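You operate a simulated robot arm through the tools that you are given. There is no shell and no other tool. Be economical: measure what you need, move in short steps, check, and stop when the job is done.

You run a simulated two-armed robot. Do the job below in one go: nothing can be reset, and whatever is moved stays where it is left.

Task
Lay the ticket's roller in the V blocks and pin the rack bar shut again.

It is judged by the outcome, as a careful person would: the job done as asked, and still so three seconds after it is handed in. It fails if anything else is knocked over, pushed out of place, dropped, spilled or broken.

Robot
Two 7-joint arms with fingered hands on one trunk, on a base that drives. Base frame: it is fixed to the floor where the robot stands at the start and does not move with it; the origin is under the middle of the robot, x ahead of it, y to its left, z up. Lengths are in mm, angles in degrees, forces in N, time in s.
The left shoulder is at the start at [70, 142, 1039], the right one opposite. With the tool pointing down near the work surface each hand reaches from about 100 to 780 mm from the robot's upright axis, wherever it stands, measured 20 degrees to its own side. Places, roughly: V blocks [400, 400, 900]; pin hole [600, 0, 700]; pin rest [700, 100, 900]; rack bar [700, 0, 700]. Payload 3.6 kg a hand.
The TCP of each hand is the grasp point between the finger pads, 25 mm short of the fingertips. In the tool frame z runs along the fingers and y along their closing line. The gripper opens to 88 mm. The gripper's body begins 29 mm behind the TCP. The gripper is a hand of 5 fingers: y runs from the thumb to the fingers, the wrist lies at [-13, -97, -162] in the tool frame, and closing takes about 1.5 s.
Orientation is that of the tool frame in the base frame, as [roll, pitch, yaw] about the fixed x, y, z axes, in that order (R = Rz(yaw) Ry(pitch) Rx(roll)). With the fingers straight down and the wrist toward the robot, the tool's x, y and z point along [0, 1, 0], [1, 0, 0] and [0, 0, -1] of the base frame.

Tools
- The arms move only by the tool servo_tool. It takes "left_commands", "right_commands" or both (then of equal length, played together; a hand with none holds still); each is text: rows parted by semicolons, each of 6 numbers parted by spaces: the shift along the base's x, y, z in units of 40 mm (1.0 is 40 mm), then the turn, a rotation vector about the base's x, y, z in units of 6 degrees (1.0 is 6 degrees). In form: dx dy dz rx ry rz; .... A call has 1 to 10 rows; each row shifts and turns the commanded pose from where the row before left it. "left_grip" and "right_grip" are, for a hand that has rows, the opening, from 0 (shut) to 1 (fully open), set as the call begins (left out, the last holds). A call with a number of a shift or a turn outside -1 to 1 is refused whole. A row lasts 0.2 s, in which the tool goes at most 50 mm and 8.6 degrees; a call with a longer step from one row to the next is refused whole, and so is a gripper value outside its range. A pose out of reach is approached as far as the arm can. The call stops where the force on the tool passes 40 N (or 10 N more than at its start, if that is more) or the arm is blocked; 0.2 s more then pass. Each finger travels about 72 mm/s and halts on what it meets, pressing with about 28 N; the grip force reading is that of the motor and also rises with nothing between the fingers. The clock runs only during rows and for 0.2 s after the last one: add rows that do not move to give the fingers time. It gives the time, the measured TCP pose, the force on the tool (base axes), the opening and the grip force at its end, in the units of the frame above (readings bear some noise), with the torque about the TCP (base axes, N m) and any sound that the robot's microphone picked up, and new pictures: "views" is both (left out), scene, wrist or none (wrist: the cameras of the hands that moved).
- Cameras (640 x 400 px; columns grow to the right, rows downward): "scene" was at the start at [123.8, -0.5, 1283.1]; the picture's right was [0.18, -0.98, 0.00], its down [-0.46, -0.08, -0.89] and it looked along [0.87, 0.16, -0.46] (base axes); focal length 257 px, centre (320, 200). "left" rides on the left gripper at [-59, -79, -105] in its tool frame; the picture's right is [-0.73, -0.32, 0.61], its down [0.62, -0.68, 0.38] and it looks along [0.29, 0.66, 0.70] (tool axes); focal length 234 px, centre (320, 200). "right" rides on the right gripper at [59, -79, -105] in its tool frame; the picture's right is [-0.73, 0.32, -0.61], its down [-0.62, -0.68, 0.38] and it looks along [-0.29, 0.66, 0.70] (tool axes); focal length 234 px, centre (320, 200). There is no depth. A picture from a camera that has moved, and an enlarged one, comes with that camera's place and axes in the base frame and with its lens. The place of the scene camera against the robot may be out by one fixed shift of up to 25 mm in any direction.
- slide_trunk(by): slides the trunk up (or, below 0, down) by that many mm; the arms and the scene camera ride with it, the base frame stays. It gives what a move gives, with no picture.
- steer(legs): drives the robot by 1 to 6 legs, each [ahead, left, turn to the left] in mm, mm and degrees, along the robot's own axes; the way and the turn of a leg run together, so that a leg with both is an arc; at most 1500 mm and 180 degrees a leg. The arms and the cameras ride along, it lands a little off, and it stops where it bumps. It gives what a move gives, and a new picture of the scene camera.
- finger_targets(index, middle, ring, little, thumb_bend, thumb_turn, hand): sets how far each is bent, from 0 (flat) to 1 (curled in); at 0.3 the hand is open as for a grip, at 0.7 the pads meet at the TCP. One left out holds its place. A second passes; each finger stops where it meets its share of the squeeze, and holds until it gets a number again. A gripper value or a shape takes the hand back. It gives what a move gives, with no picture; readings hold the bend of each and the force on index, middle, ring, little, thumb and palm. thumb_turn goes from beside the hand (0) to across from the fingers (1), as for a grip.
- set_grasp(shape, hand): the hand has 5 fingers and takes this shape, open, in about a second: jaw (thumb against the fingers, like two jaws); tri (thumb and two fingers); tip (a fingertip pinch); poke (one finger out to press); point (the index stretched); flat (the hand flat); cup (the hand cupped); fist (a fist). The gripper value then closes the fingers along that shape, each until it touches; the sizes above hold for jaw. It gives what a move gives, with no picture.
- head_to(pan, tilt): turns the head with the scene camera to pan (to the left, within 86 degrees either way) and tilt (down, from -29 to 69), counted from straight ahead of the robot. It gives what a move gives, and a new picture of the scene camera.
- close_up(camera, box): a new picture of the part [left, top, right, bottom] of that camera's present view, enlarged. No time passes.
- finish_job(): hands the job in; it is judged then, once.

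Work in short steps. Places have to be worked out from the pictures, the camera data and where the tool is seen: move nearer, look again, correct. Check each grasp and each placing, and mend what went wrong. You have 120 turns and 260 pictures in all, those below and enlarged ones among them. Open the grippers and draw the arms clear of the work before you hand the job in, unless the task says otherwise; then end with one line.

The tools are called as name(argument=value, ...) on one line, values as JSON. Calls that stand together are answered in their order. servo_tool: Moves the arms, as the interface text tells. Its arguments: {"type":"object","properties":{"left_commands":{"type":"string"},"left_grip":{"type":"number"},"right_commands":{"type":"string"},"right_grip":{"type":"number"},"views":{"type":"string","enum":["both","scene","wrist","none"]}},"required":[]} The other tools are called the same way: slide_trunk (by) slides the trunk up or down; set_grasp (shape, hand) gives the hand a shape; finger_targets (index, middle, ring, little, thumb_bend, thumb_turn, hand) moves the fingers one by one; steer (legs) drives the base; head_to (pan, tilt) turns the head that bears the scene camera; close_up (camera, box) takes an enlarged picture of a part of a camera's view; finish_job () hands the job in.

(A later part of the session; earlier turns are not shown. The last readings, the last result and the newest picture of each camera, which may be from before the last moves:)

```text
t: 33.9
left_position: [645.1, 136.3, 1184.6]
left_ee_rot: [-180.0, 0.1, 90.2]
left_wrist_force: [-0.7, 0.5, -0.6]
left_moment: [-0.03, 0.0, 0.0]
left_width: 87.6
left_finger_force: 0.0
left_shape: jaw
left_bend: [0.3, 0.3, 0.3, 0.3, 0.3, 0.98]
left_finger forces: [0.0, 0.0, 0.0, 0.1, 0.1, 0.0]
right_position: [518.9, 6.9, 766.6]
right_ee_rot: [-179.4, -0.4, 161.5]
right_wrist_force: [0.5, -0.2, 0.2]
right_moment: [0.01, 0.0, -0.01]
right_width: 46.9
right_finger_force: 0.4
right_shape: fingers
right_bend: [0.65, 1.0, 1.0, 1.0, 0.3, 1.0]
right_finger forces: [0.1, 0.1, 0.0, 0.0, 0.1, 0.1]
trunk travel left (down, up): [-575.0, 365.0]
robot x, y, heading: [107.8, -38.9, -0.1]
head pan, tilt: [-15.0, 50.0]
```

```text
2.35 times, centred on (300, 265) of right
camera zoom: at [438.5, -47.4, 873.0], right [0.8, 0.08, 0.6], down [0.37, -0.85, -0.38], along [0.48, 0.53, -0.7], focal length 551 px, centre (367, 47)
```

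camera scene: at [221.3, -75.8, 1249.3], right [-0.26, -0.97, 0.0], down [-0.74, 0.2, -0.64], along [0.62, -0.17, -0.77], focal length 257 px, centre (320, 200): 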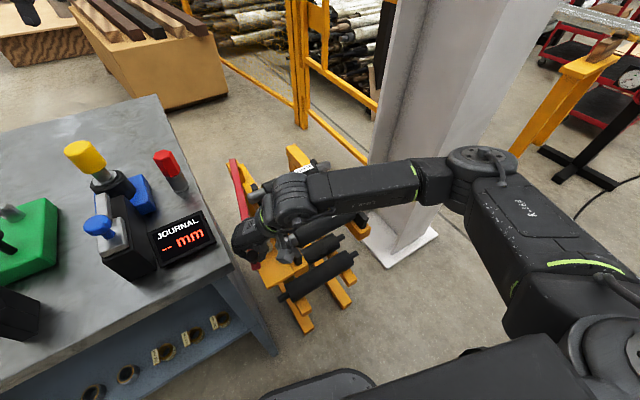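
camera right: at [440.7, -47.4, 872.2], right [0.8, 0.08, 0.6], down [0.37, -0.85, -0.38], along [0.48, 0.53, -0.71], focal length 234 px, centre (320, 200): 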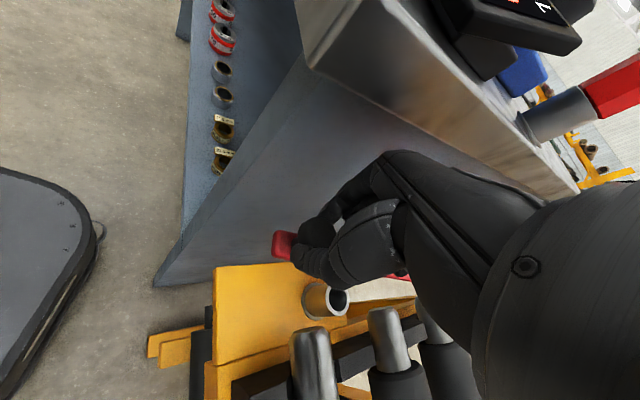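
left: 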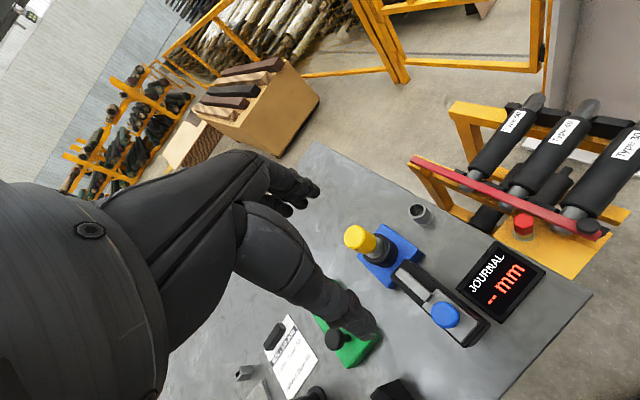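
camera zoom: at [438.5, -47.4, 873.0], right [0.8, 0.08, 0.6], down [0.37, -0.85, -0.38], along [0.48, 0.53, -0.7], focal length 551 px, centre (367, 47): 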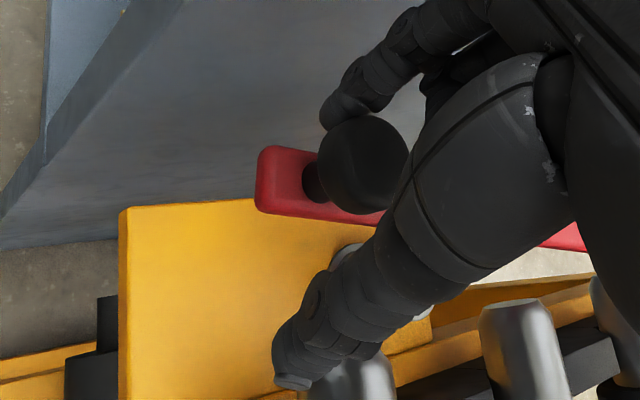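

Thumb is off; the index sits just left of the knob. I shift 9 mm left and rise.

servo_tool(right_commands="-0.07 0.21 0 0 0 0;0 0 0.5 0 0 0;0 0 0.9 0 0 0;0 0 0.9 0 0 0;0 -0.3 0.9 0 0 0;0 -0.9 0.7 0 0 0;0 -0.9 0.5 0 0 0;0 -0.9 0 0 0 0")

close_up(camera="scene", box=[210, 130, 380, 280])

```text
t: 35.7
left_position: [644.7, 138.3, 1183.2]
left_ee_rot: [-180.0, -0.1, 90.3]
left_wrist_force: [0.0, 0.1, -0.8]
left_moment: [0.03, 0.01, -0.01]
left_width: 87.5
left_finger_force: 0.1
left_shape: jaw
left_bend: [0.3, 0.3, 0.3, 0.3, 0.3, 0.98]
left_finger forces: [0.0, 0.0, 0.0, 0.0, 0.0, 0.0]
right_position: [517.4, -79.4, 942.0]
right_ee_rot: [-179.4, -0.3, 161.6]
right_wrist_force: [-0.5, -0.3, -0.8]
right_moment: [-0.02, 0.0, -0.02]
right_width: 46.8
right_finger_force: 0.1
right_shape: fingers
right_bend: [0.65, 1.0, 1.0, 1.0, 0.3, 1.0]
right_finger forces: [0.0, 0.0, 0.0, 0.0, 0.0, 0.0]
right hand out of reach, approached as far as the arm can: row 8
trunk travel left (down, up): [-575.0, 365.0]
robot x, y, heading: [109.6, -38.1, 0.3]
head pan, tilt: [-15.0, 50.0]
camera scene: at [218.6, -75.6, 1249.7], right [-0.26, -0.97, 0.0], down [-0.74, 0.2, -0.64], along [0.62, -0.17, -0.77], focal length 257 px, centre (320, 200)
camera right: at [436.7, -133.5, 1048.1], right [0.8, 0.08, 0.6], down [0.37, -0.85, -0.38], along [0.48, 0.53, -0.7], focal length 234 px, centre (320, 200)
```

scene: 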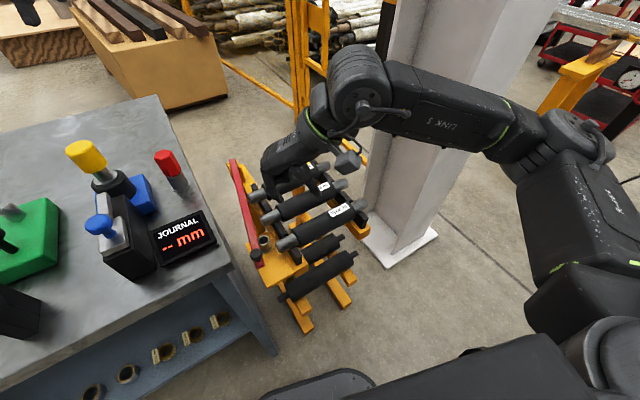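
right: 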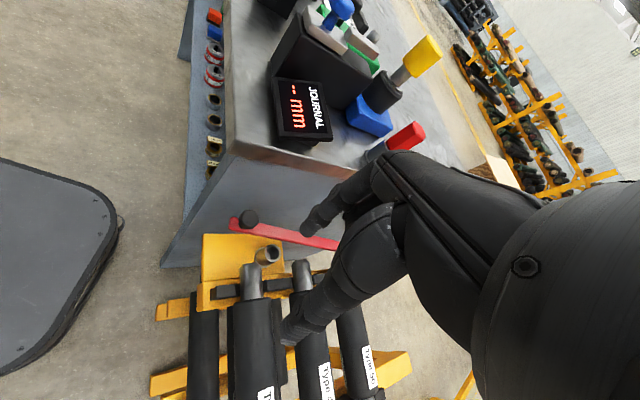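

```text
2.67 times, centred on (295, 205) of scene
camera zoom: at [218.6, -75.6, 1249.7], right [-0.26, -0.97, 0.0], down [-0.74, 0.2, -0.64], along [0.62, -0.17, -0.77], focal length 685 px, centre (387, 187)
```

zoom: 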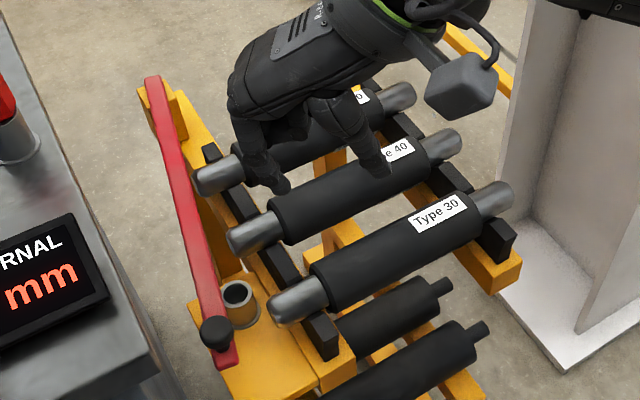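

The bar stays open and clear of all journals. Now the right hand takes jaw shape and moves over the middle of the Type 50 roller (≈(770,-135)), turning back to yaw 17.5°.

set_grasp(hand="right", shape="jaw")

servo_tool(right_commands="0.3 0 0 0 0 -1;0.5 -0.1 0 0 0 -1;0.7 -0.2 0 0 0 -1;0.7 -0.2 0 0 0 -1;0.7 -0.2 0 0 0 -1;0.7 -0.2 0 0 0 -1;0.7 -0.2 0 0 0 -1;0.7 -0.2 0 0 0 -1;0.7 -0.2 0 0 0 -1;0.3 0 0 0 0 0")

```text
t: 36.6
left_position: [643.5, 136.7, 1184.0]
left_ee_rot: [-180.0, 0.0, 90.3]
left_wrist_force: [0.3, -0.4, 0.2]
left_moment: [0.02, 0.02, 0.01]
left_width: 87.6
left_finger_force: 0.1
left_shape: jaw
left_bend: [0.3, 0.3, 0.3, 0.3, 0.3, 0.98]
left_finger forces: [0.1, 0.0, 0.0, 0.1, 0.1, 0.1]
right_position: [516.3, -79.0, 942.2]
right_ee_rot: [-179.4, -0.2, 161.5]
right_wrist_force: [0.1, -0.2, -0.6]
right_moment: [0.05, 0.02, -0.02]
right_width: 87.7
right_finger_force: 0.0
right_shape: jaw
right_bend: [0.3, 0.3, 0.3, 0.3, 0.3, 0.98]
right_finger forces: [0.0, 0.0, 0.0, 0.0, 0.1, 0.0]
trunk travel left (down, up): [-575.0, 365.0]
robot x, y, heading: [109.9, -39.8, -0.0]
head pan, tilt: [-15.0, 50.0]
```

```text
t: 38.8
left_position: [644.5, 137.5, 1184.0]
left_ee_rot: [180.0, 0.0, 90.3]
left_wrist_force: [0.2, 0.5, -0.7]
left_moment: [0.02, -0.03, 0.0]
left_width: 87.6
left_finger_force: 0.1
left_shape: jaw
left_bend: [0.3, 0.3, 0.3, 0.3, 0.3, 0.98]
left_finger forces: [0.0, 0.1, 0.0, 0.0, 0.0, 0.0]
right_position: [755.5, -138.5, 943.2]
right_ee_rot: [-179.4, -0.4, 107.5]
right_wrist_force: [-0.1, 0.0, -1.1]
right_moment: [0.0, 0.0, -0.01]
right_width: 87.2
right_finger_force: 0.1
right_shape: jaw
right_bend: [0.3, 0.3, 0.3, 0.3, 0.3, 0.98]
right_finger forces: [0.0, 0.1, 0.0, 0.1, 0.0, 0.0]
trunk travel left (down, up): [-575.0, 365.0]
robot x, y, heading: [110.8, -39.3, -0.1]
head pan, tilt: [-15.0, 50.0]
camera scene: at [218.6, -75.7, 1249.6], right [-0.26, -0.97, 0.0], down [-0.74, 0.2, -0.64], along [0.62, -0.17, -0.77], focal length 257 px, centre (320, 200)
camera right: at [663.8, -106.4, 1048.9], right [0.53, -0.6, 0.6], down [-0.47, -0.8, -0.38], along [0.71, -0.08, -0.7], focal length 234 px, centre (320, 200)
```

scene: 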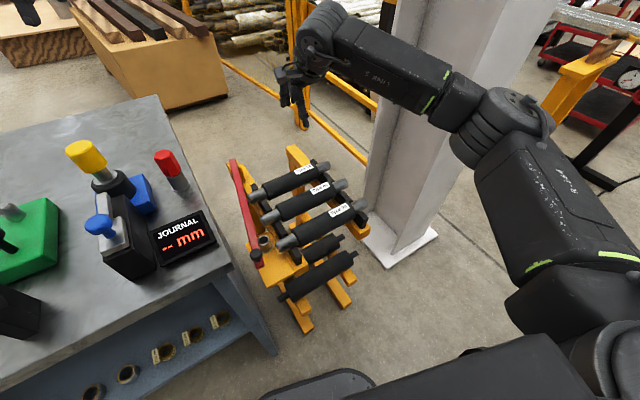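
right: 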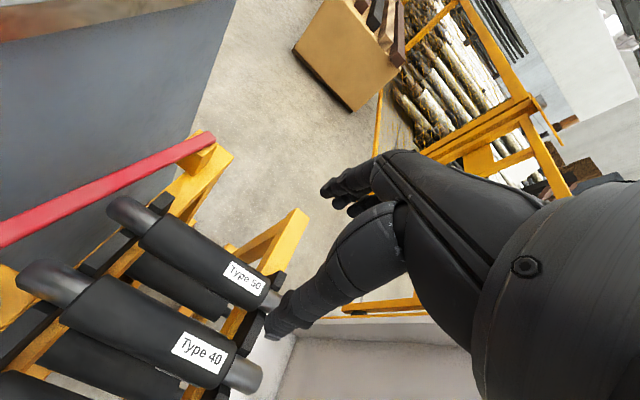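

Close look at the roller in the wrist view to fix its centre.

close_up(camera="right", box=[80, 160, 320, 360])

close_up(camera="scene", box=[210, 130, 380, 280])

close_up(camera="left", box=[400, 60, 640, 280])

```text
2.00 times, centred on (200, 260) of right
camera zoom: at [663.8, -106.4, 1048.9], right [0.53, -0.6, 0.6], down [-0.47, -0.8, -0.38], along [0.71, -0.08, -0.7], focal length 468 px, centre (560, 80)
```

zoom: 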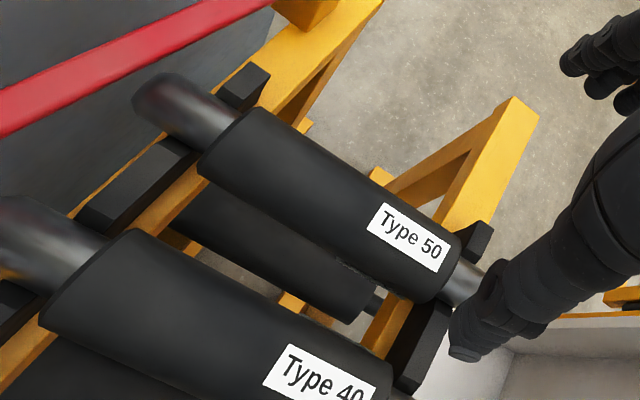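

```text
2.67 times, centred on (295, 205) of scene
camera zoom: at [218.6, -75.7, 1249.6], right [-0.26, -0.97, 0.0], down [-0.74, 0.2, -0.64], along [0.62, -0.17, -0.77], focal length 685 px, centre (387, 187)
```

zoom: 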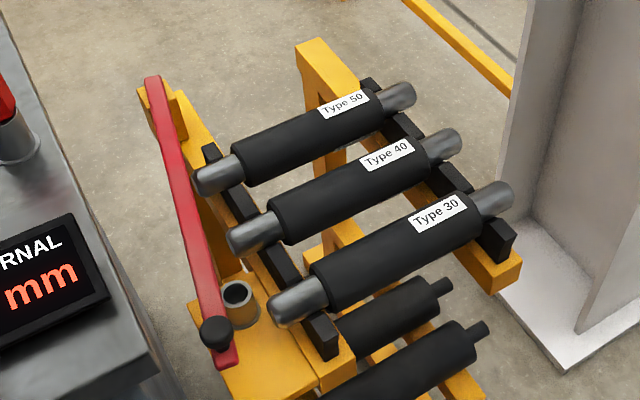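

```text
1.82 times, centred on (520, 170) of left
camera zoom: at [567.1, 79.0, 1289.7], right [-0.32, -0.73, -0.61], down [-0.68, 0.62, -0.38], along [0.66, 0.29, -0.7], focal length 426 px, centre (-44, 254)
```

zoom: 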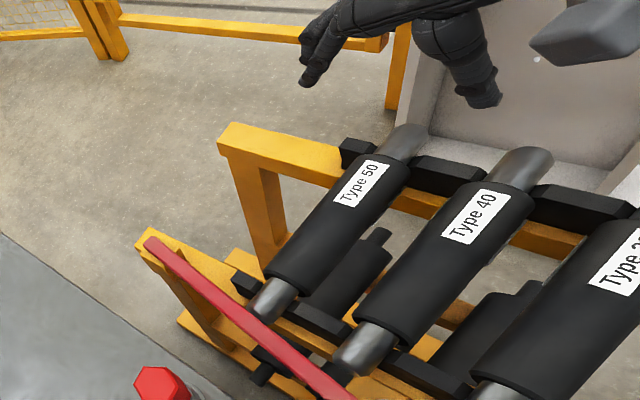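

Combining left and right wrist views, the Type 50 body centre is ≈(767,-112), axis z≈708, direction 18° — I go to z≈800 above it and check.

servo_tool(right_commands="0.1 0.22 -0.7 0 0 0;0.1 0.22 -0.7 0 0 0;0.1 0.22 -0.7 0 0 0;0 0 -0.7 0 0 0;0 0 -0.7 0 0 0;0 0 0 0 0 0", right_grip=1)

close_up(camera="right", box=[120, 160, 440, 400])

close_up(camera="left", box=[400, 60, 640, 280])

```text
t: 40.2
left_position: [645.2, 137.4, 1184.0]
left_ee_rot: [-179.9, 0.0, 90.2]
left_wrist_force: [0.2, -0.2, 0.0]
left_moment: [0.04, -0.01, 0.01]
left_width: 87.6
left_finger_force: 0.0
left_shape: jaw
left_bend: [0.3, 0.3, 0.3, 0.3, 0.3, 0.98]
left_finger forces: [0.0, 0.1, 0.0, 0.0, 0.1, 0.0]
right_position: [766.7, -112.9, 801.5]
right_ee_rot: [-179.4, -0.3, 107.5]
right_wrist_force: [0.1, -0.2, -0.1]
right_moment: [-0.02, -0.02, 0.02]
right_width: 87.6
right_finger_force: 0.0
right_shape: jaw
right_bend: [0.3, 0.3, 0.3, 0.3, 0.3, 0.98]
right_finger forces: [0.0, 0.1, 0.1, 0.0, 0.1, 0.0]
trunk travel left (down, up): [-575.0, 365.0]
robot x, y, heading: [107.6, -39.1, -0.1]
head pan, tilt: [-15.0, 50.0]
camera scene: at [218.3, -75.8, 1249.7], right [-0.26, -0.97, 0.0], down [-0.74, 0.2, -0.64], along [0.62, -0.17, -0.77], focal length 257 px, centre (320, 200)
camera right: at [675.8, -79.8, 907.7], right [0.53, -0.6, 0.6], down [-0.47, -0.8, -0.38], along [0.71, -0.08, -0.7], focal length 234 px, centre (320, 200)
```

scene: 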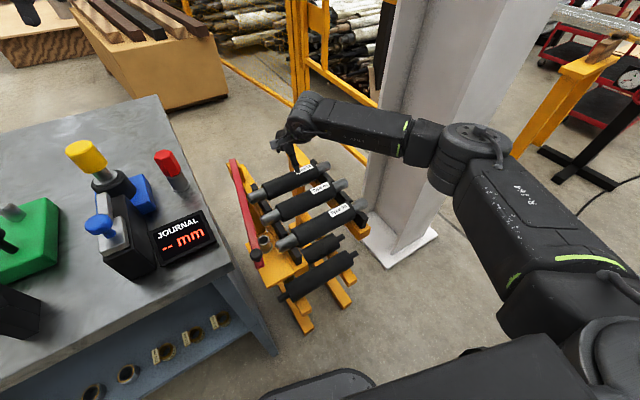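
right: 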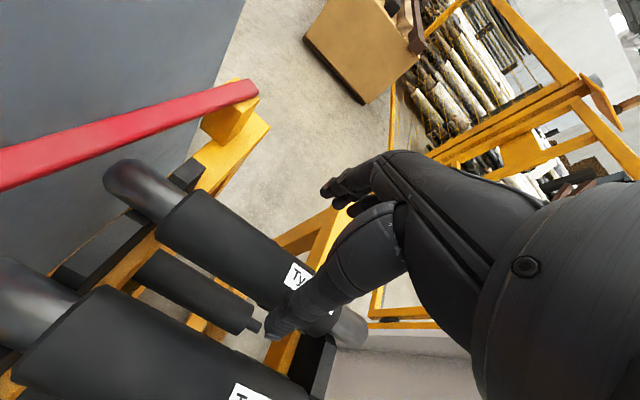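

```text
1.67 times, centred on (280, 280) of right
camera zoom: at [675.8, -79.8, 907.7], right [0.53, -0.6, 0.6], down [-0.47, -0.8, -0.38], along [0.71, -0.08, -0.7], focal length 390 px, centre (387, 67)
```

zoom: 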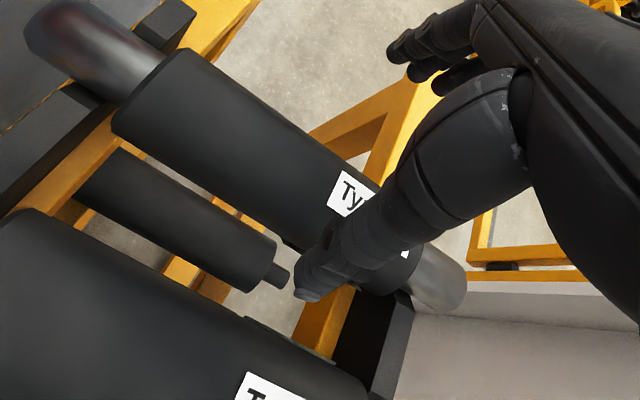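

```text
1.82 times, centred on (520, 170) of left
camera zoom: at [566.8, 78.9, 1289.9], right [-0.32, -0.73, -0.61], down [-0.68, 0.62, -0.38], along [0.66, 0.29, -0.7], focal length 426 px, centre (-44, 254)
```

zoom: 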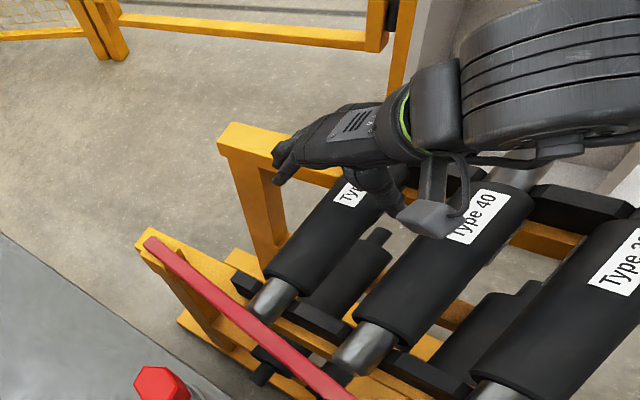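

The position agrees. I descend to TCP z≈710 around the body.

servo_tool(right_commands="0 0 -0.6 0 0 0;0 0 -0.6 0 0 0;0 0 -0.6 0 0 0;0 0 -0.45 0 0 0;0 0 0 0 0 0", views="wrist")

close_up(camera="left", box=[460, 80, 640, 240])

```text
t: 41.4
left_position: [644.1, 137.7, 1184.6]
left_ee_rot: [180.0, 0.0, 90.2]
left_wrist_force: [0.0, 0.2, 0.0]
left_moment: [-0.02, -0.01, -0.01]
left_width: 87.7
left_finger_force: 0.0
left_shape: jaw
left_bend: [0.3, 0.3, 0.3, 0.3, 0.3, 0.98]
left_finger forces: [0.0, 0.1, 0.0, 0.0, 0.0, 0.0]
right_position: [766.8, -112.0, 711.0]
right_ee_rot: [-179.4, -0.3, 107.5]
right_wrist_force: [0.5, 0.4, -0.2]
right_moment: [0.02, 0.0, -0.02]
right_width: 87.9
right_finger_force: 0.1
right_shape: jaw
right_bend: [0.3, 0.3, 0.3, 0.3, 0.3, 0.98]
right_finger forces: [0.0, 0.0, 0.0, 0.0, 0.0, 0.0]
trunk travel left (down, up): [-575.0, 365.0]
robot x, y, heading: [109.8, -38.9, -0.1]
head pan, tilt: [-15.0, 50.0]
camera right: at [675.1, -79.7, 817.6], right [0.53, -0.6, 0.6], down [-0.47, -0.8, -0.38], along [0.71, -0.08, -0.7], focal length 234 px, centre (320, 200)
```

right: 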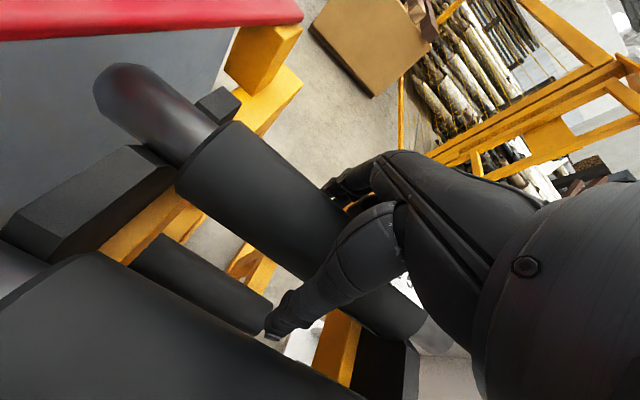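

```text
2.50 times, centred on (550, 160) of left
camera zoom: at [566.9, 78.8, 1289.9], right [-0.32, -0.73, -0.61], down [-0.68, 0.62, -0.38], along [0.66, 0.29, -0.7], focal length 585 px, centre (-255, 300)
```

zoom: 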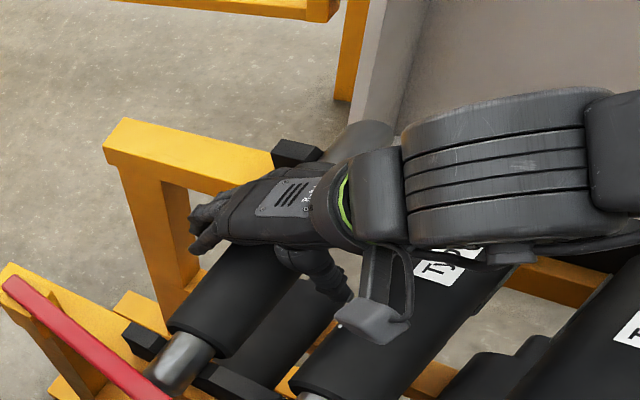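

The hand straddles the roller without contact. I close on it.

servo_tool(right_commands="0 0 0 0 0 0;0 0 0 0 0 0;0 0 0 0 0 0;0 0 0 0 0 0;0 0 0 0 0 0;0 0 0 0 0 0;0 0 0 0 0 0", right_grip=0, views="wrist")

```text
t: 43.0
left_position: [646.2, 137.6, 1184.8]
left_ee_rot: [179.9, -0.1, 90.2]
left_wrist_force: [0.4, 0.6, 0.2]
left_moment: [-0.01, -0.01, -0.02]
left_width: 87.8
left_finger_force: 0.1
left_shape: jaw
left_bend: [0.3, 0.3, 0.3, 0.3, 0.3, 0.98]
left_finger forces: [0.1, 0.0, 0.1, 0.0, 0.1, 0.0]
right_position: [767.3, -111.9, 710.8]
right_ee_rot: [-179.4, -0.3, 107.6]
right_wrist_force: [-1.3, -0.3, 0.3]
right_moment: [-0.01, 0.06, 0.16]
right_width: 42.9
right_finger_force: 27.9
right_shape: jaw
right_bend: [0.74, 0.43, 0.38, 0.41, 0.72, 1.0]
right_finger forces: [13.3, 7.1, 3.3, 1.7, 26.2, 0.1]
trunk travel left (down, up): [-575.0, 365.0]
robot x, y, heading: [113.1, -42.2, 0.1]
head pan, tilt: [-15.0, 50.0]
camera right: at [675.4, -79.6, 817.2], right [0.53, -0.6, 0.6], down [-0.47, -0.8, -0.38], along [0.71, -0.08, -0.7], focal length 234 px, centre (320, 200)
```

right: 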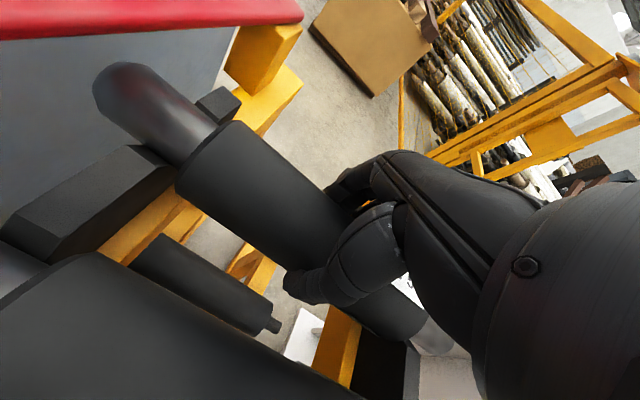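

Gripped: all fingers loaded, thumb 26 N. I lift slowly 25 mm to see weight and level.

servo_tool(right_commands="0 0 0.2 0 0 0;0 0 0.2 0 0 0;0 0 0.25 0 0 0;0 0 0 0 0 0")

close_up(camera="left", box=[400, 60, 640, 280])

```text
t: 44.0
left_position: [647.1, 137.5, 1183.6]
left_ee_rot: [180.0, 0.2, 90.2]
left_wrist_force: [-0.4, -0.3, 0.0]
left_moment: [0.0, -0.04, -0.03]
left_width: 87.8
left_finger_force: 0.0
left_shape: jaw
left_bend: [0.3, 0.3, 0.3, 0.3, 0.3, 0.98]
left_finger forces: [0.0, 0.0, 0.0, 0.0, 0.0, 0.1]
right_position: [766.7, -113.6, 737.2]
right_ee_rot: [-179.5, -0.4, 107.5]
right_wrist_force: [0.7, 0.3, -4.9]
right_moment: [-0.01, -0.03, 0.01]
right_width: 42.6
right_finger_force: 28.3
right_shape: jaw
right_bend: [0.74, 0.43, 0.41, 0.42, 0.72, 0.99]
right_finger forces: [14.2, 6.6, 3.4, 1.5, 25.9, 0.1]
trunk travel left (down, up): [-575.0, 365.0]
robot x, y, heading: [112.1, -39.4, 0.3]
head pan, tilt: [-15.0, 50.0]
camera scene: at [219.5, -76.0, 1249.5], right [-0.26, -0.97, 0.0], down [-0.74, 0.2, -0.64], along [0.62, -0.17, -0.77], focal length 257 px, centre (320, 200)
camera right: at [675.8, -80.8, 843.7], right [0.53, -0.6, 0.6], down [-0.47, -0.8, -0.38], along [0.7, -0.08, -0.7], focal length 234 px, centre (320, 200)
```

scene: 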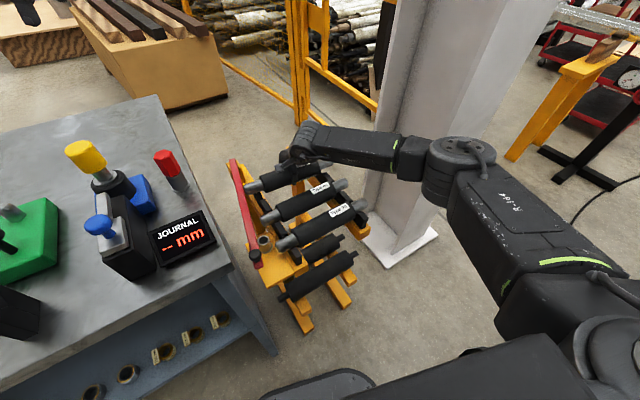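
right: 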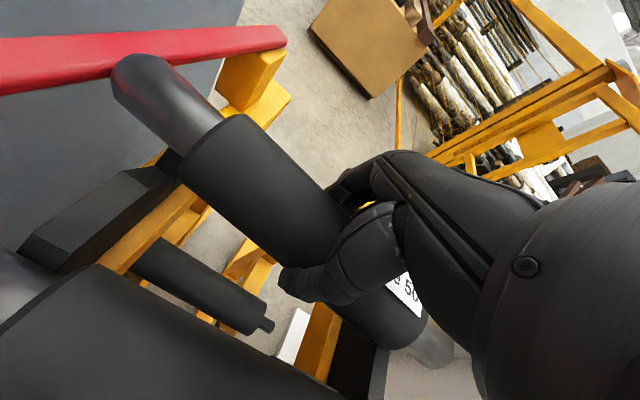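

```text
1.82 times, centred on (520, 170) of left
camera zoom: at [568.1, 78.7, 1289.4], right [-0.32, -0.73, -0.61], down [-0.68, 0.62, -0.38], along [0.66, 0.29, -0.7], focal length 426 px, centre (-44, 254)
```

zoom: 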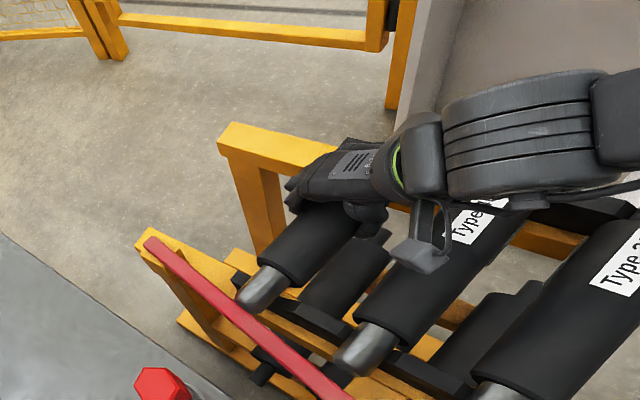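

The roller is free and balanced (~5 N). I lift it high and draw it back toward the robot.

servo_tool(right_commands="0 -0.1 0.7 0 0 0;0 -0.1 0.9 0 0 0;0 -0.1 1 0 0 0;-0.3 -0.1 1 0 0 0;-0.5 -0.1 1 0 0 0;-0.7 0 0.9 0 0 0;-0.8 0 0.9 0 0 0;-0.9 0 0.9 0 0 0;-1 0 0.6 0 0 0;-1 0 0.4 0 0 0", views="none")

head_to(pan=20, tilt=45)

```text
refused: row 8 steps farther than a row can; nothing moved
```

```text
t: 45.0
left_position: [645.7, 137.7, 1184.7]
left_ee_rot: [-179.9, 0.0, 90.2]
left_wrist_force: [0.4, -0.3, -0.1]
left_moment: [-0.02, -0.05, 0.0]
left_width: 87.6
left_finger_force: 0.0
left_shape: jaw
left_bend: [0.3, 0.3, 0.3, 0.3, 0.3, 0.98]
left_finger forces: [0.1, 0.0, 0.0, 0.1, 0.0, 0.0]
right_position: [767.9, -113.4, 737.2]
right_ee_rot: [-179.4, -0.5, 107.5]
right_wrist_force: [0.5, 0.2, -5.9]
right_moment: [0.0, -0.01, 0.02]
right_width: 42.8
right_finger_force: 28.2
right_shape: jaw
right_bend: [0.74, 0.43, 0.41, 0.42, 0.72, 0.99]
right_finger forces: [14.3, 6.7, 3.4, 1.5, 26.0, 0.0]
trunk travel left (down, up): [-575.0, 365.0]
robot x, y, heading: [109.0, -40.4, 0.1]
head pan, tilt: [20.0, 45.0]
camera scene: at [221.4, -28.3, 1256.4], right [0.34, -0.94, 0.0], down [-0.67, -0.24, -0.71], along [0.66, 0.24, -0.71], focal length 257 px, centre (320, 200)
```

scene: 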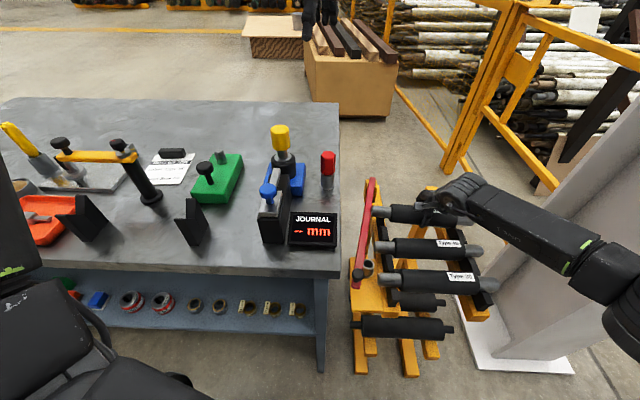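

The steps were too long; I repeat with shorter rows.

servo_tool(right_commands="0 -0.1 0.7 0 0 0;0 -0.1 0.9 0 0 0;0 -0.1 1 0 0 0;-0.3 -0.1 1 0 0 0;-0.5 -0.1 1 0 0 0;-0.7 0 0.9 0 0 0;-0.8 0 0.8 0 0 0;-0.9 0 0.7 0 0 0;-1 0 0.6 0 0 0;-1 0 0.4 0 0 0", views="scene")

```text
t: 47.2
left_position: [644.7, 139.0, 1185.1]
left_ee_rot: [180.0, -0.1, 90.2]
left_wrist_force: [0.0, -0.7, 0.6]
left_moment: [0.01, 0.0, 0.0]
left_width: 87.5
left_finger_force: 0.1
left_shape: jaw
left_bend: [0.3, 0.3, 0.3, 0.3, 0.3, 0.98]
left_finger forces: [0.0, 0.0, 0.0, 0.0, 0.0, 0.1]
right_position: [557.5, -136.2, 1059.4]
right_ee_rot: [-179.4, -0.3, 107.5]
right_wrist_force: [-0.4, 0.3, -5.0]
right_moment: [0.04, 0.02, -0.01]
right_width: 42.6
right_finger_force: 28.1
right_shape: jaw
right_bend: [0.74, 0.44, 0.41, 0.43, 0.72, 0.98]
right_finger forces: [14.2, 6.7, 3.5, 1.7, 26.1, 0.0]
trunk travel left (down, up): [-575.0, 365.0]
robot x, y, heading: [112.8, -38.8, 0.0]
head pan, tilt: [20.0, 45.0]
camera scene: at [219.3, -28.3, 1256.6], right [0.34, -0.94, 0.0], down [-0.66, -0.24, -0.71], along [0.66, 0.24, -0.71], focal length 257 px, centre (320, 200)
```

scene: 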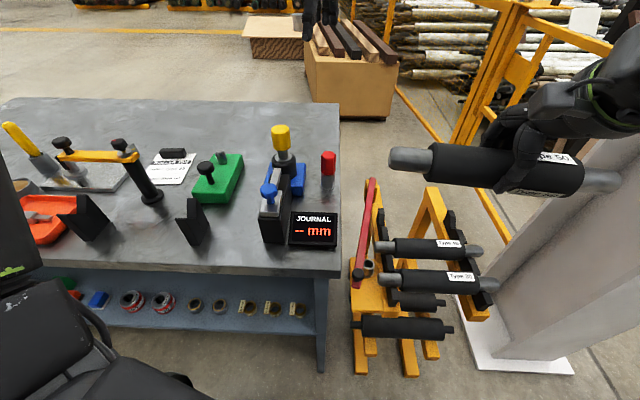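

Roller is held well. I drive back 170 mm, then 370 mm left, to face the V blocks.

steer(legs=[[-170, 0, 0], [0, 370, 0]])

```text
t: 50.6
left_position: [476.1, 503.5, 1183.9]
left_ee_rot: [179.9, -0.1, 89.8]
left_wrist_force: [-0.5, 0.2, -0.5]
left_moment: [0.02, -0.02, 0.02]
left_width: 87.6
left_finger_force: 0.1
left_shape: jaw
left_bend: [0.3, 0.3, 0.3, 0.3, 0.3, 0.98]
left_finger forces: [0.0, 0.0, 0.0, 0.1, 0.0, 0.0]
right_position: [389.8, 231.5, 1057.6]
right_ee_rot: [-179.4, -0.5, 107.2]
right_wrist_force: [1.1, -0.1, -5.2]
right_moment: [-0.02, -0.02, 0.01]
right_width: 42.4
right_finger_force: 28.0
right_shape: jaw
right_bend: [0.74, 0.44, 0.41, 0.43, 0.72, 0.98]
right_finger forces: [14.2, 6.8, 3.5, 1.7, 26.0, 0.1]
trunk travel left (down, up): [-575.0, 365.0]
robot x, y, heading: [-58.2, 328.1, -0.5]
head pan, tilt: [20.0, 45.0]
camera scene: at [52.5, 339.0, 1256.5], right [0.34, -0.94, 0.0], down [-0.67, -0.24, -0.71], along [0.66, 0.24, -0.71], focal length 257 px, centre (320, 200)
```

scene: 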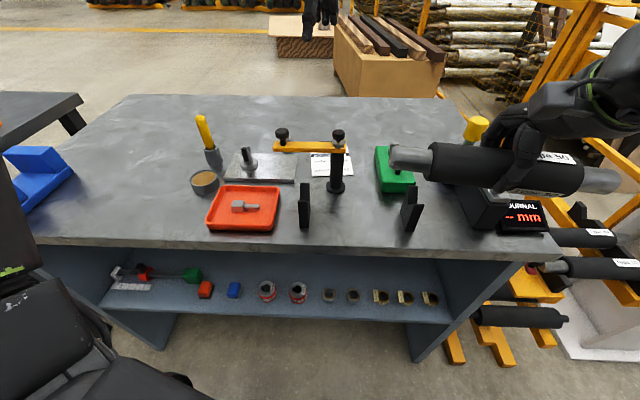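

I take close-ups of the V blocks from all three cameras.

close_up(camera="scene", box=[270, 130, 450, 250])

close_up(camera="left", box=[0, 0, 640, 400])

close_up(camera="right", box=[0, 0, 640, 400])

```text
3.33 times, centred on (360, 190) of scene
camera zoom: at [52.5, 339.0, 1256.5], right [0.34, -0.94, 0.0], down [-0.67, -0.24, -0.71], along [0.66, 0.24, -0.71], focal length 856 px, centre (187, 233)
```

zoom: 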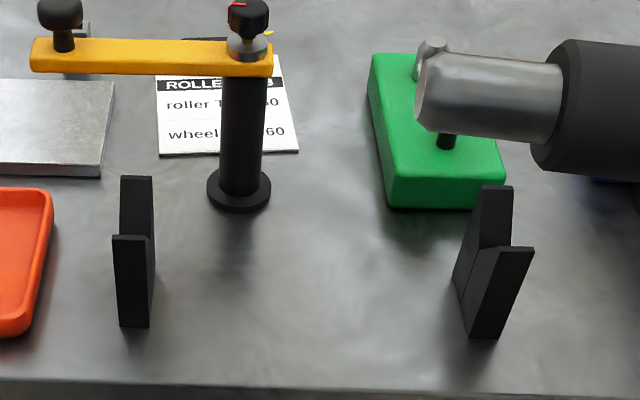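

```text
1.00 times, centred on (320, 200) of left (not enlarged: the box is as wide or as high as the picture)
camera zoom: at [399.6, 444.3, 1289.5], right [-0.32, -0.73, -0.61], down [-0.68, 0.63, -0.38], along [0.66, 0.29, -0.7], focal length 234 px, centre (320, 200)
```

zoom: 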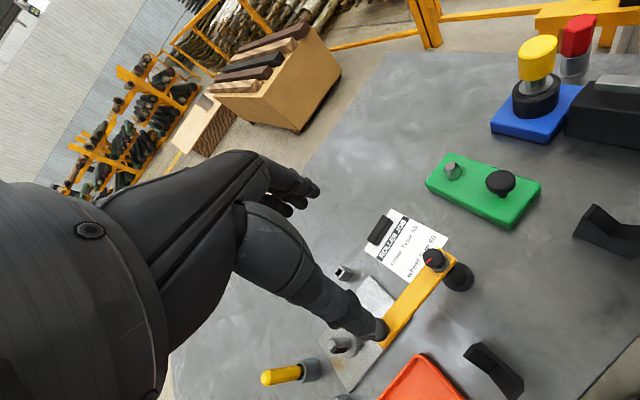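

```text
1.00 times, centred on (320, 200) of right (not enlarged: the box is as wide or as high as the picture)
camera zoom: at [298.3, 263.3, 1164.0], right [0.53, -0.6, 0.6], down [-0.47, -0.8, -0.38], along [0.7, -0.08, -0.7], focal length 234 px, centre (320, 200)
```

zoom: 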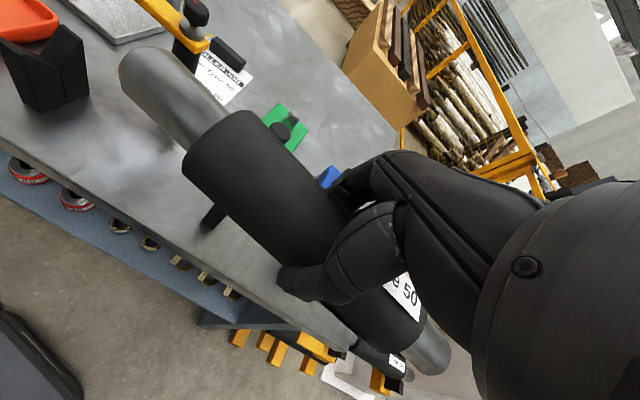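

close_up(camera="left", box=[440, 320, 560, 400])

close_up(camera="left", box=[540, 180, 640, 270])

close_up(camera="right", box=[0, 0, 120, 120])

```text
5.00 times, centred on (500, 360) of left
camera zoom: at [399.6, 444.3, 1289.5], right [-0.32, -0.73, -0.61], down [-0.68, 0.63, -0.38], along [0.66, 0.29, -0.7], focal length 1171 px, centre (-580, -600)
```

zoom: 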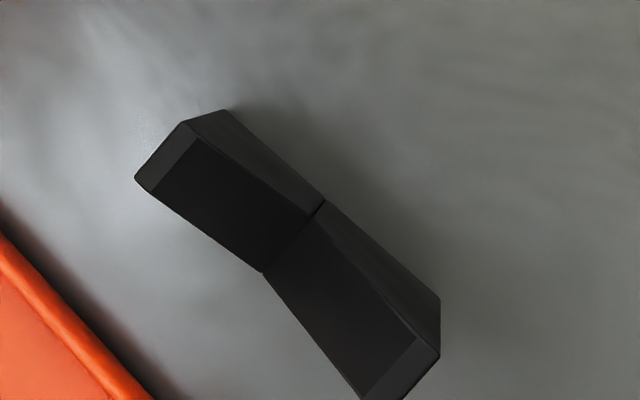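

```text
4.44 times, centred on (590, 225) of left
camera zoom: at [399.6, 444.3, 1289.5], right [-0.32, -0.73, -0.61], down [-0.68, 0.63, -0.38], along [0.66, 0.29, -0.7], focal length 1041 px, centre (-880, 89)
```

zoom: 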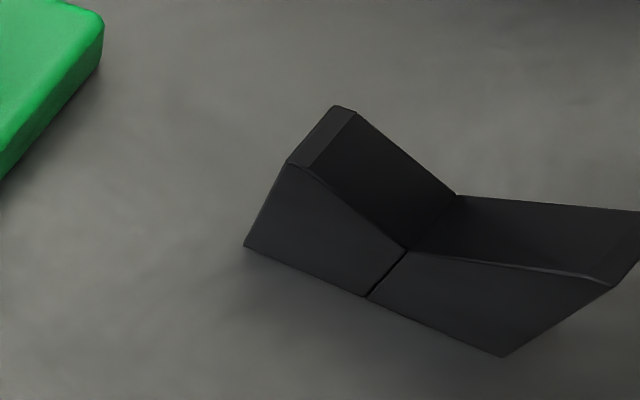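

```text
3.33 times, centred on (60, 60) of right
camera zoom: at [298.3, 263.3, 1164.0], right [0.53, -0.6, 0.6], down [-0.47, -0.8, -0.38], along [0.7, -0.08, -0.7], focal length 781 px, centre (1187, 667)
```

zoom: 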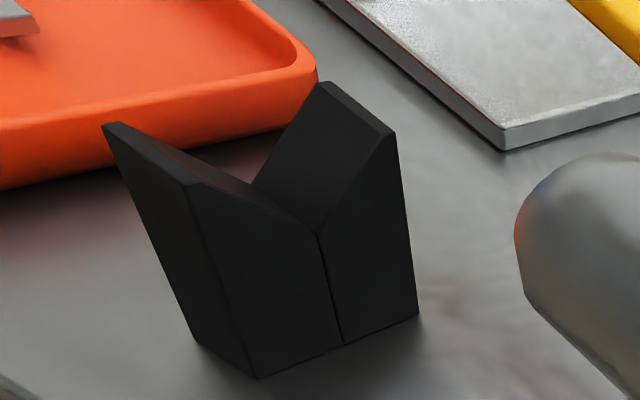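

From the left wrist view, the V notches are ≈(381,500) and (446,293), mid (413,397), axis at 17.5° — parallel to the held roller. I raise the left hand 100 mm for clearance and bring the roller above the blocks at z≈1000.

servo_tool(left_commands="0 0 0.8 0 0 0;0 0 0.8 0 0 0;0 0 0.9 0 0 0;0 0 0 0 0 0;0 0 0 0 0 0;0 0 0 0 0 0;0 0 0 0 0 0", right_commands="0 0 0 0 0 0;0 0 0 0 0 0;0.12 0.8 -0.2 0 0 0;0.12 0.85 -0.3 0 0 0;0.12 0.85 -0.3 0 0 0;0.12 0.85 -0.3 0 0 0;0.12 0.8 -0.3 0 0 0")

```text
t: 52.2
left_position: [454.4, 529.5, 1244.2]
left_ee_rot: [179.9, 0.1, 89.8]
left_wrist_force: [0.7, -0.4, 0.1]
left_moment: [0.01, 0.02, 0.01]
left_width: 87.7
left_finger_force: 0.0
left_shape: jaw
left_bend: [0.3, 0.3, 0.3, 0.3, 0.3, 0.98]
left_finger forces: [0.0, 0.0, 0.0, 0.0, 0.1, 0.0]
left hand out of reach, approached as far as the arm can: row 1, 2, 3
right_position: [414.2, 399.3, 999.4]
right_ee_rot: [-179.4, -0.3, 107.2]
right_wrist_force: [0.0, -0.1, -6.2]
right_moment: [-0.04, -0.01, 0.02]
right_width: 42.7
right_finger_force: 28.4
right_shape: jaw
right_bend: [0.74, 0.44, 0.42, 0.43, 0.72, 0.98]
right_finger forces: [14.4, 6.6, 3.4, 1.7, 26.0, 0.0]
trunk travel left (down, up): [-575.0, 365.0]
robot x, y, heading: [-59.9, 327.5, -0.4]
head pan, tilt: [20.0, 45.0]
camera scene: at [53.1, 340.7, 1256.4], right [0.34, -0.94, 0.0], down [-0.67, -0.24, -0.71], along [0.66, 0.24, -0.71], focal length 257 px, centre (320, 200)
camera right: at [323.1, 431.8, 1106.5], right [0.53, -0.6, 0.6], down [-0.47, -0.8, -0.38], along [0.71, -0.08, -0.7], focal length 234 px, centre (320, 200)
camera left: at [376.4, 472.0, 1348.8], right [-0.32, -0.73, -0.61], down [-0.68, 0.62, -0.39], along [0.66, 0.29, -0.7], focal length 234 px, centre (320, 200)
```

scene: 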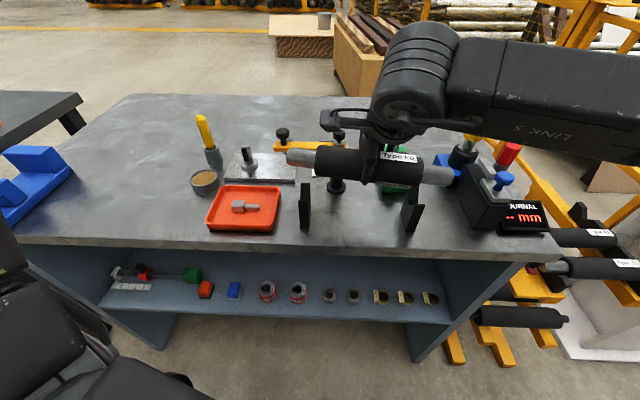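
right: 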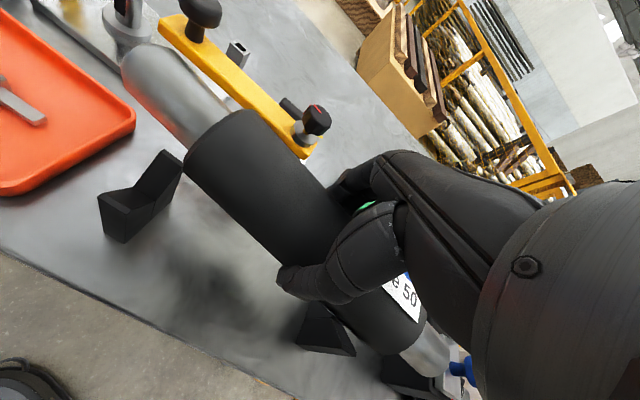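
left: 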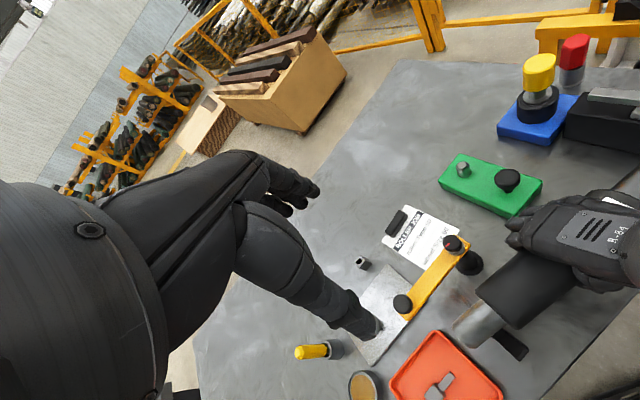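

The fixture post with the knob stands ~86 mm ahead of the roller axis, so I must stay accurate. I zoom on both V blocks to refine.

close_up(camera="right", box=[80, 130, 220, 250])

close_up(camera="right", box=[280, 280, 480, 400])

close_up(camera="left", box=[430, 220, 580, 370])

close_up(camera="scene", box=[270, 120, 470, 250])

```text
3.33 times, centred on (150, 190) of right
camera zoom: at [323.1, 431.8, 1106.5], right [0.53, -0.6, 0.6], down [-0.47, -0.8, -0.38], along [0.71, -0.08, -0.7], focal length 781 px, centre (887, 233)
```

zoom: 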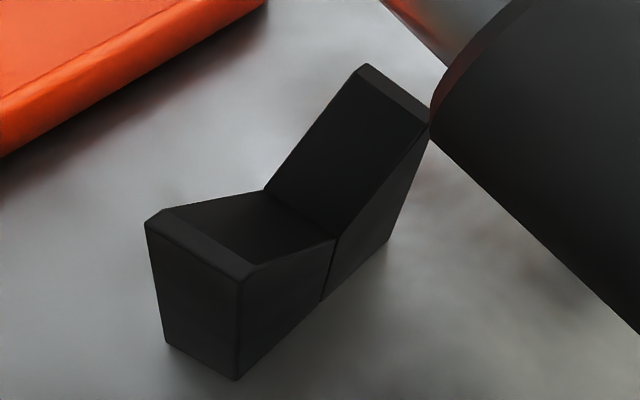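

```text
3.20 times, centred on (380, 340) of right
camera zoom: at [323.1, 431.8, 1106.5], right [0.53, -0.6, 0.6], down [-0.47, -0.8, -0.38], along [0.71, -0.08, -0.7], focal length 749 px, centre (128, -248)
```

zoom: 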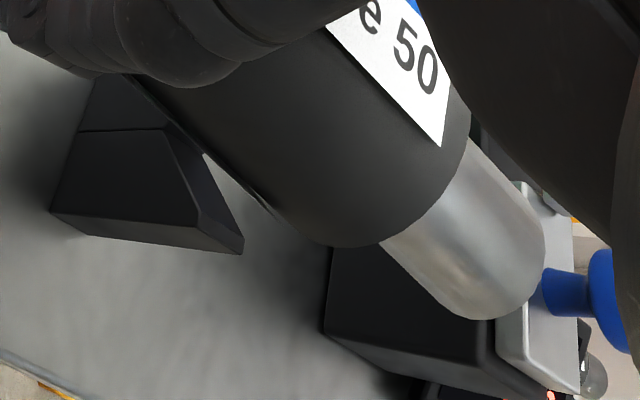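

```text
2.67 times, centred on (505, 295) of left
camera zoom: at [376.4, 472.0, 1348.8], right [-0.32, -0.73, -0.61], down [-0.68, 0.62, -0.39], along [0.66, 0.29, -0.7], focal length 624 px, centre (-173, -53)
```

zoom: 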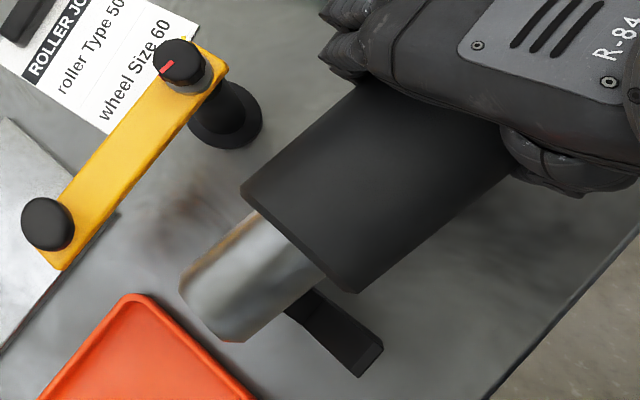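

```text
3.08 times, centred on (370, 185) of scene
camera zoom: at [53.1, 340.7, 1256.4], right [0.34, -0.94, 0.0], down [-0.67, -0.24, -0.71], along [0.66, 0.24, -0.71], focal length 790 px, centre (166, 246)
```

zoom: 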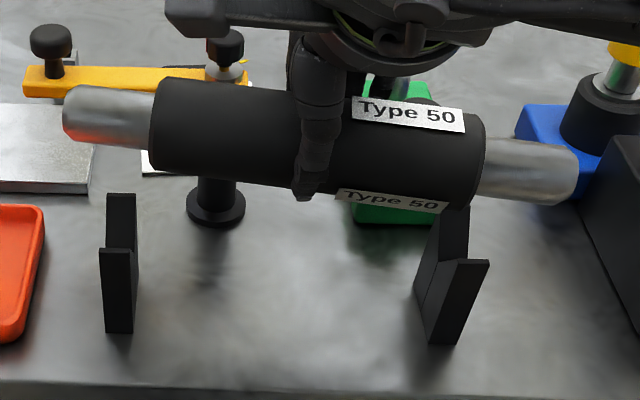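

Relative to the hand the roller has turned: its axis points at ~10° instead of 17.5° (seen in scene and left views). I turn the hand +7° to align it, lower a bit, and look again.

servo_tool(right_commands="0 -0.07 0 0 0 0.6;0 -0.07 0 0 0 0.6;0 0 -0.4 0 0 0;0 0 -0.4 0 0 0;0 0 0 0 0 0")

close_up(camera="scene", box=[270, 120, 470, 250])

close_up(camera="left", box=[430, 220, 640, 400])

```text
t: 53.4
left_position: [453.0, 528.9, 1245.3]
left_ee_rot: [179.8, 0.1, 89.8]
left_wrist_force: [0.1, -0.1, 0.3]
left_moment: [0.03, 0.01, 0.01]
left_width: 87.7
left_finger_force: 0.1
left_shape: jaw
left_bend: [0.3, 0.3, 0.3, 0.3, 0.3, 0.98]
left_finger forces: [0.0, 0.1, 0.0, 0.0, 0.0, 0.1]
right_position: [414.5, 391.1, 968.4]
right_ee_rot: [-179.5, -0.3, 114.3]
right_wrist_force: [0.1, 0.4, -4.2]
right_moment: [0.01, -0.04, 0.01]
right_width: 42.4
right_finger_force: 28.0
right_shape: jaw
right_bend: [0.74, 0.44, 0.42, 0.43, 0.72, 0.98]
right_finger forces: [14.4, 6.7, 3.3, 1.8, 26.0, 0.1]
trunk travel left (down, up): [-575.0, 365.0]
robot x, y, heading: [-55.8, 326.6, -0.3]
head pan, tilt: [20.0, 45.0]
camera scene: at [52.3, 339.3, 1256.5], right [0.34, -0.94, 0.0], down [-0.67, -0.24, -0.71], along [0.66, 0.24, -0.71], focal length 257 px, centre (320, 200)
camera right: at [318.3, 412.0, 1075.2], right [0.6, -0.53, 0.6], down [-0.37, -0.85, -0.38], along [0.71, 0.01, -0.7], focal length 234 px, centre (320, 200)
```

scene: 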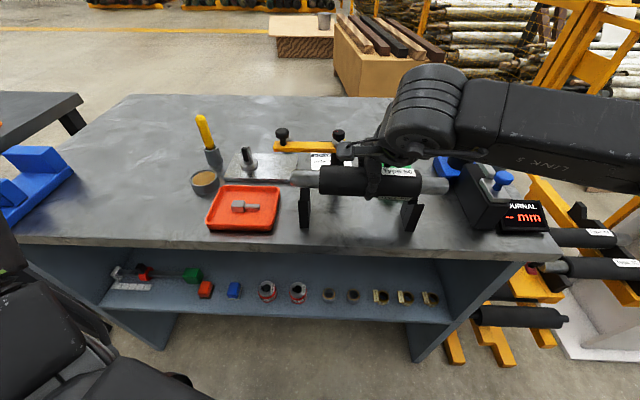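
right: 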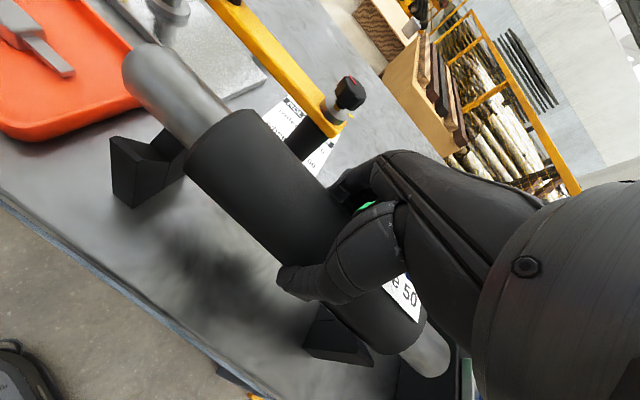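

```text
3.08 times, centred on (370, 185) of scene
camera zoom: at [52.3, 339.3, 1256.5], right [0.34, -0.94, 0.0], down [-0.67, -0.24, -0.71], along [0.66, 0.24, -0.71], focal length 790 px, centre (166, 246)
```

zoom: 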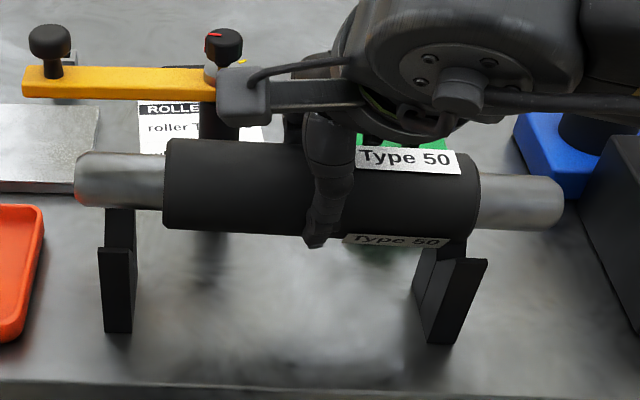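

```text
2.22 times, centred on (535, 310) of left
camera zoom: at [375.6, 470.4, 1349.3], right [-0.32, -0.73, -0.61], down [-0.68, 0.62, -0.39], along [0.66, 0.29, -0.69], focal length 520 px, centre (-158, -44)
```

zoom: 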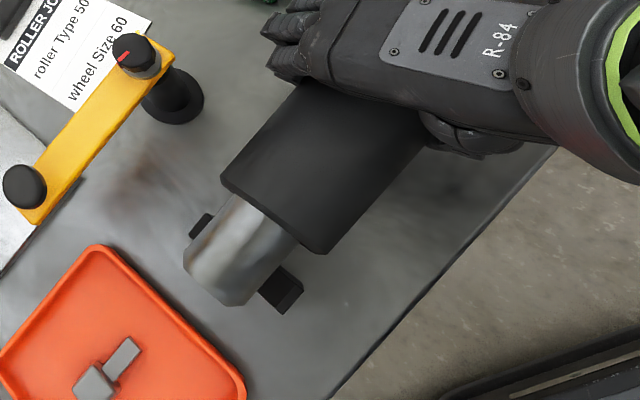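

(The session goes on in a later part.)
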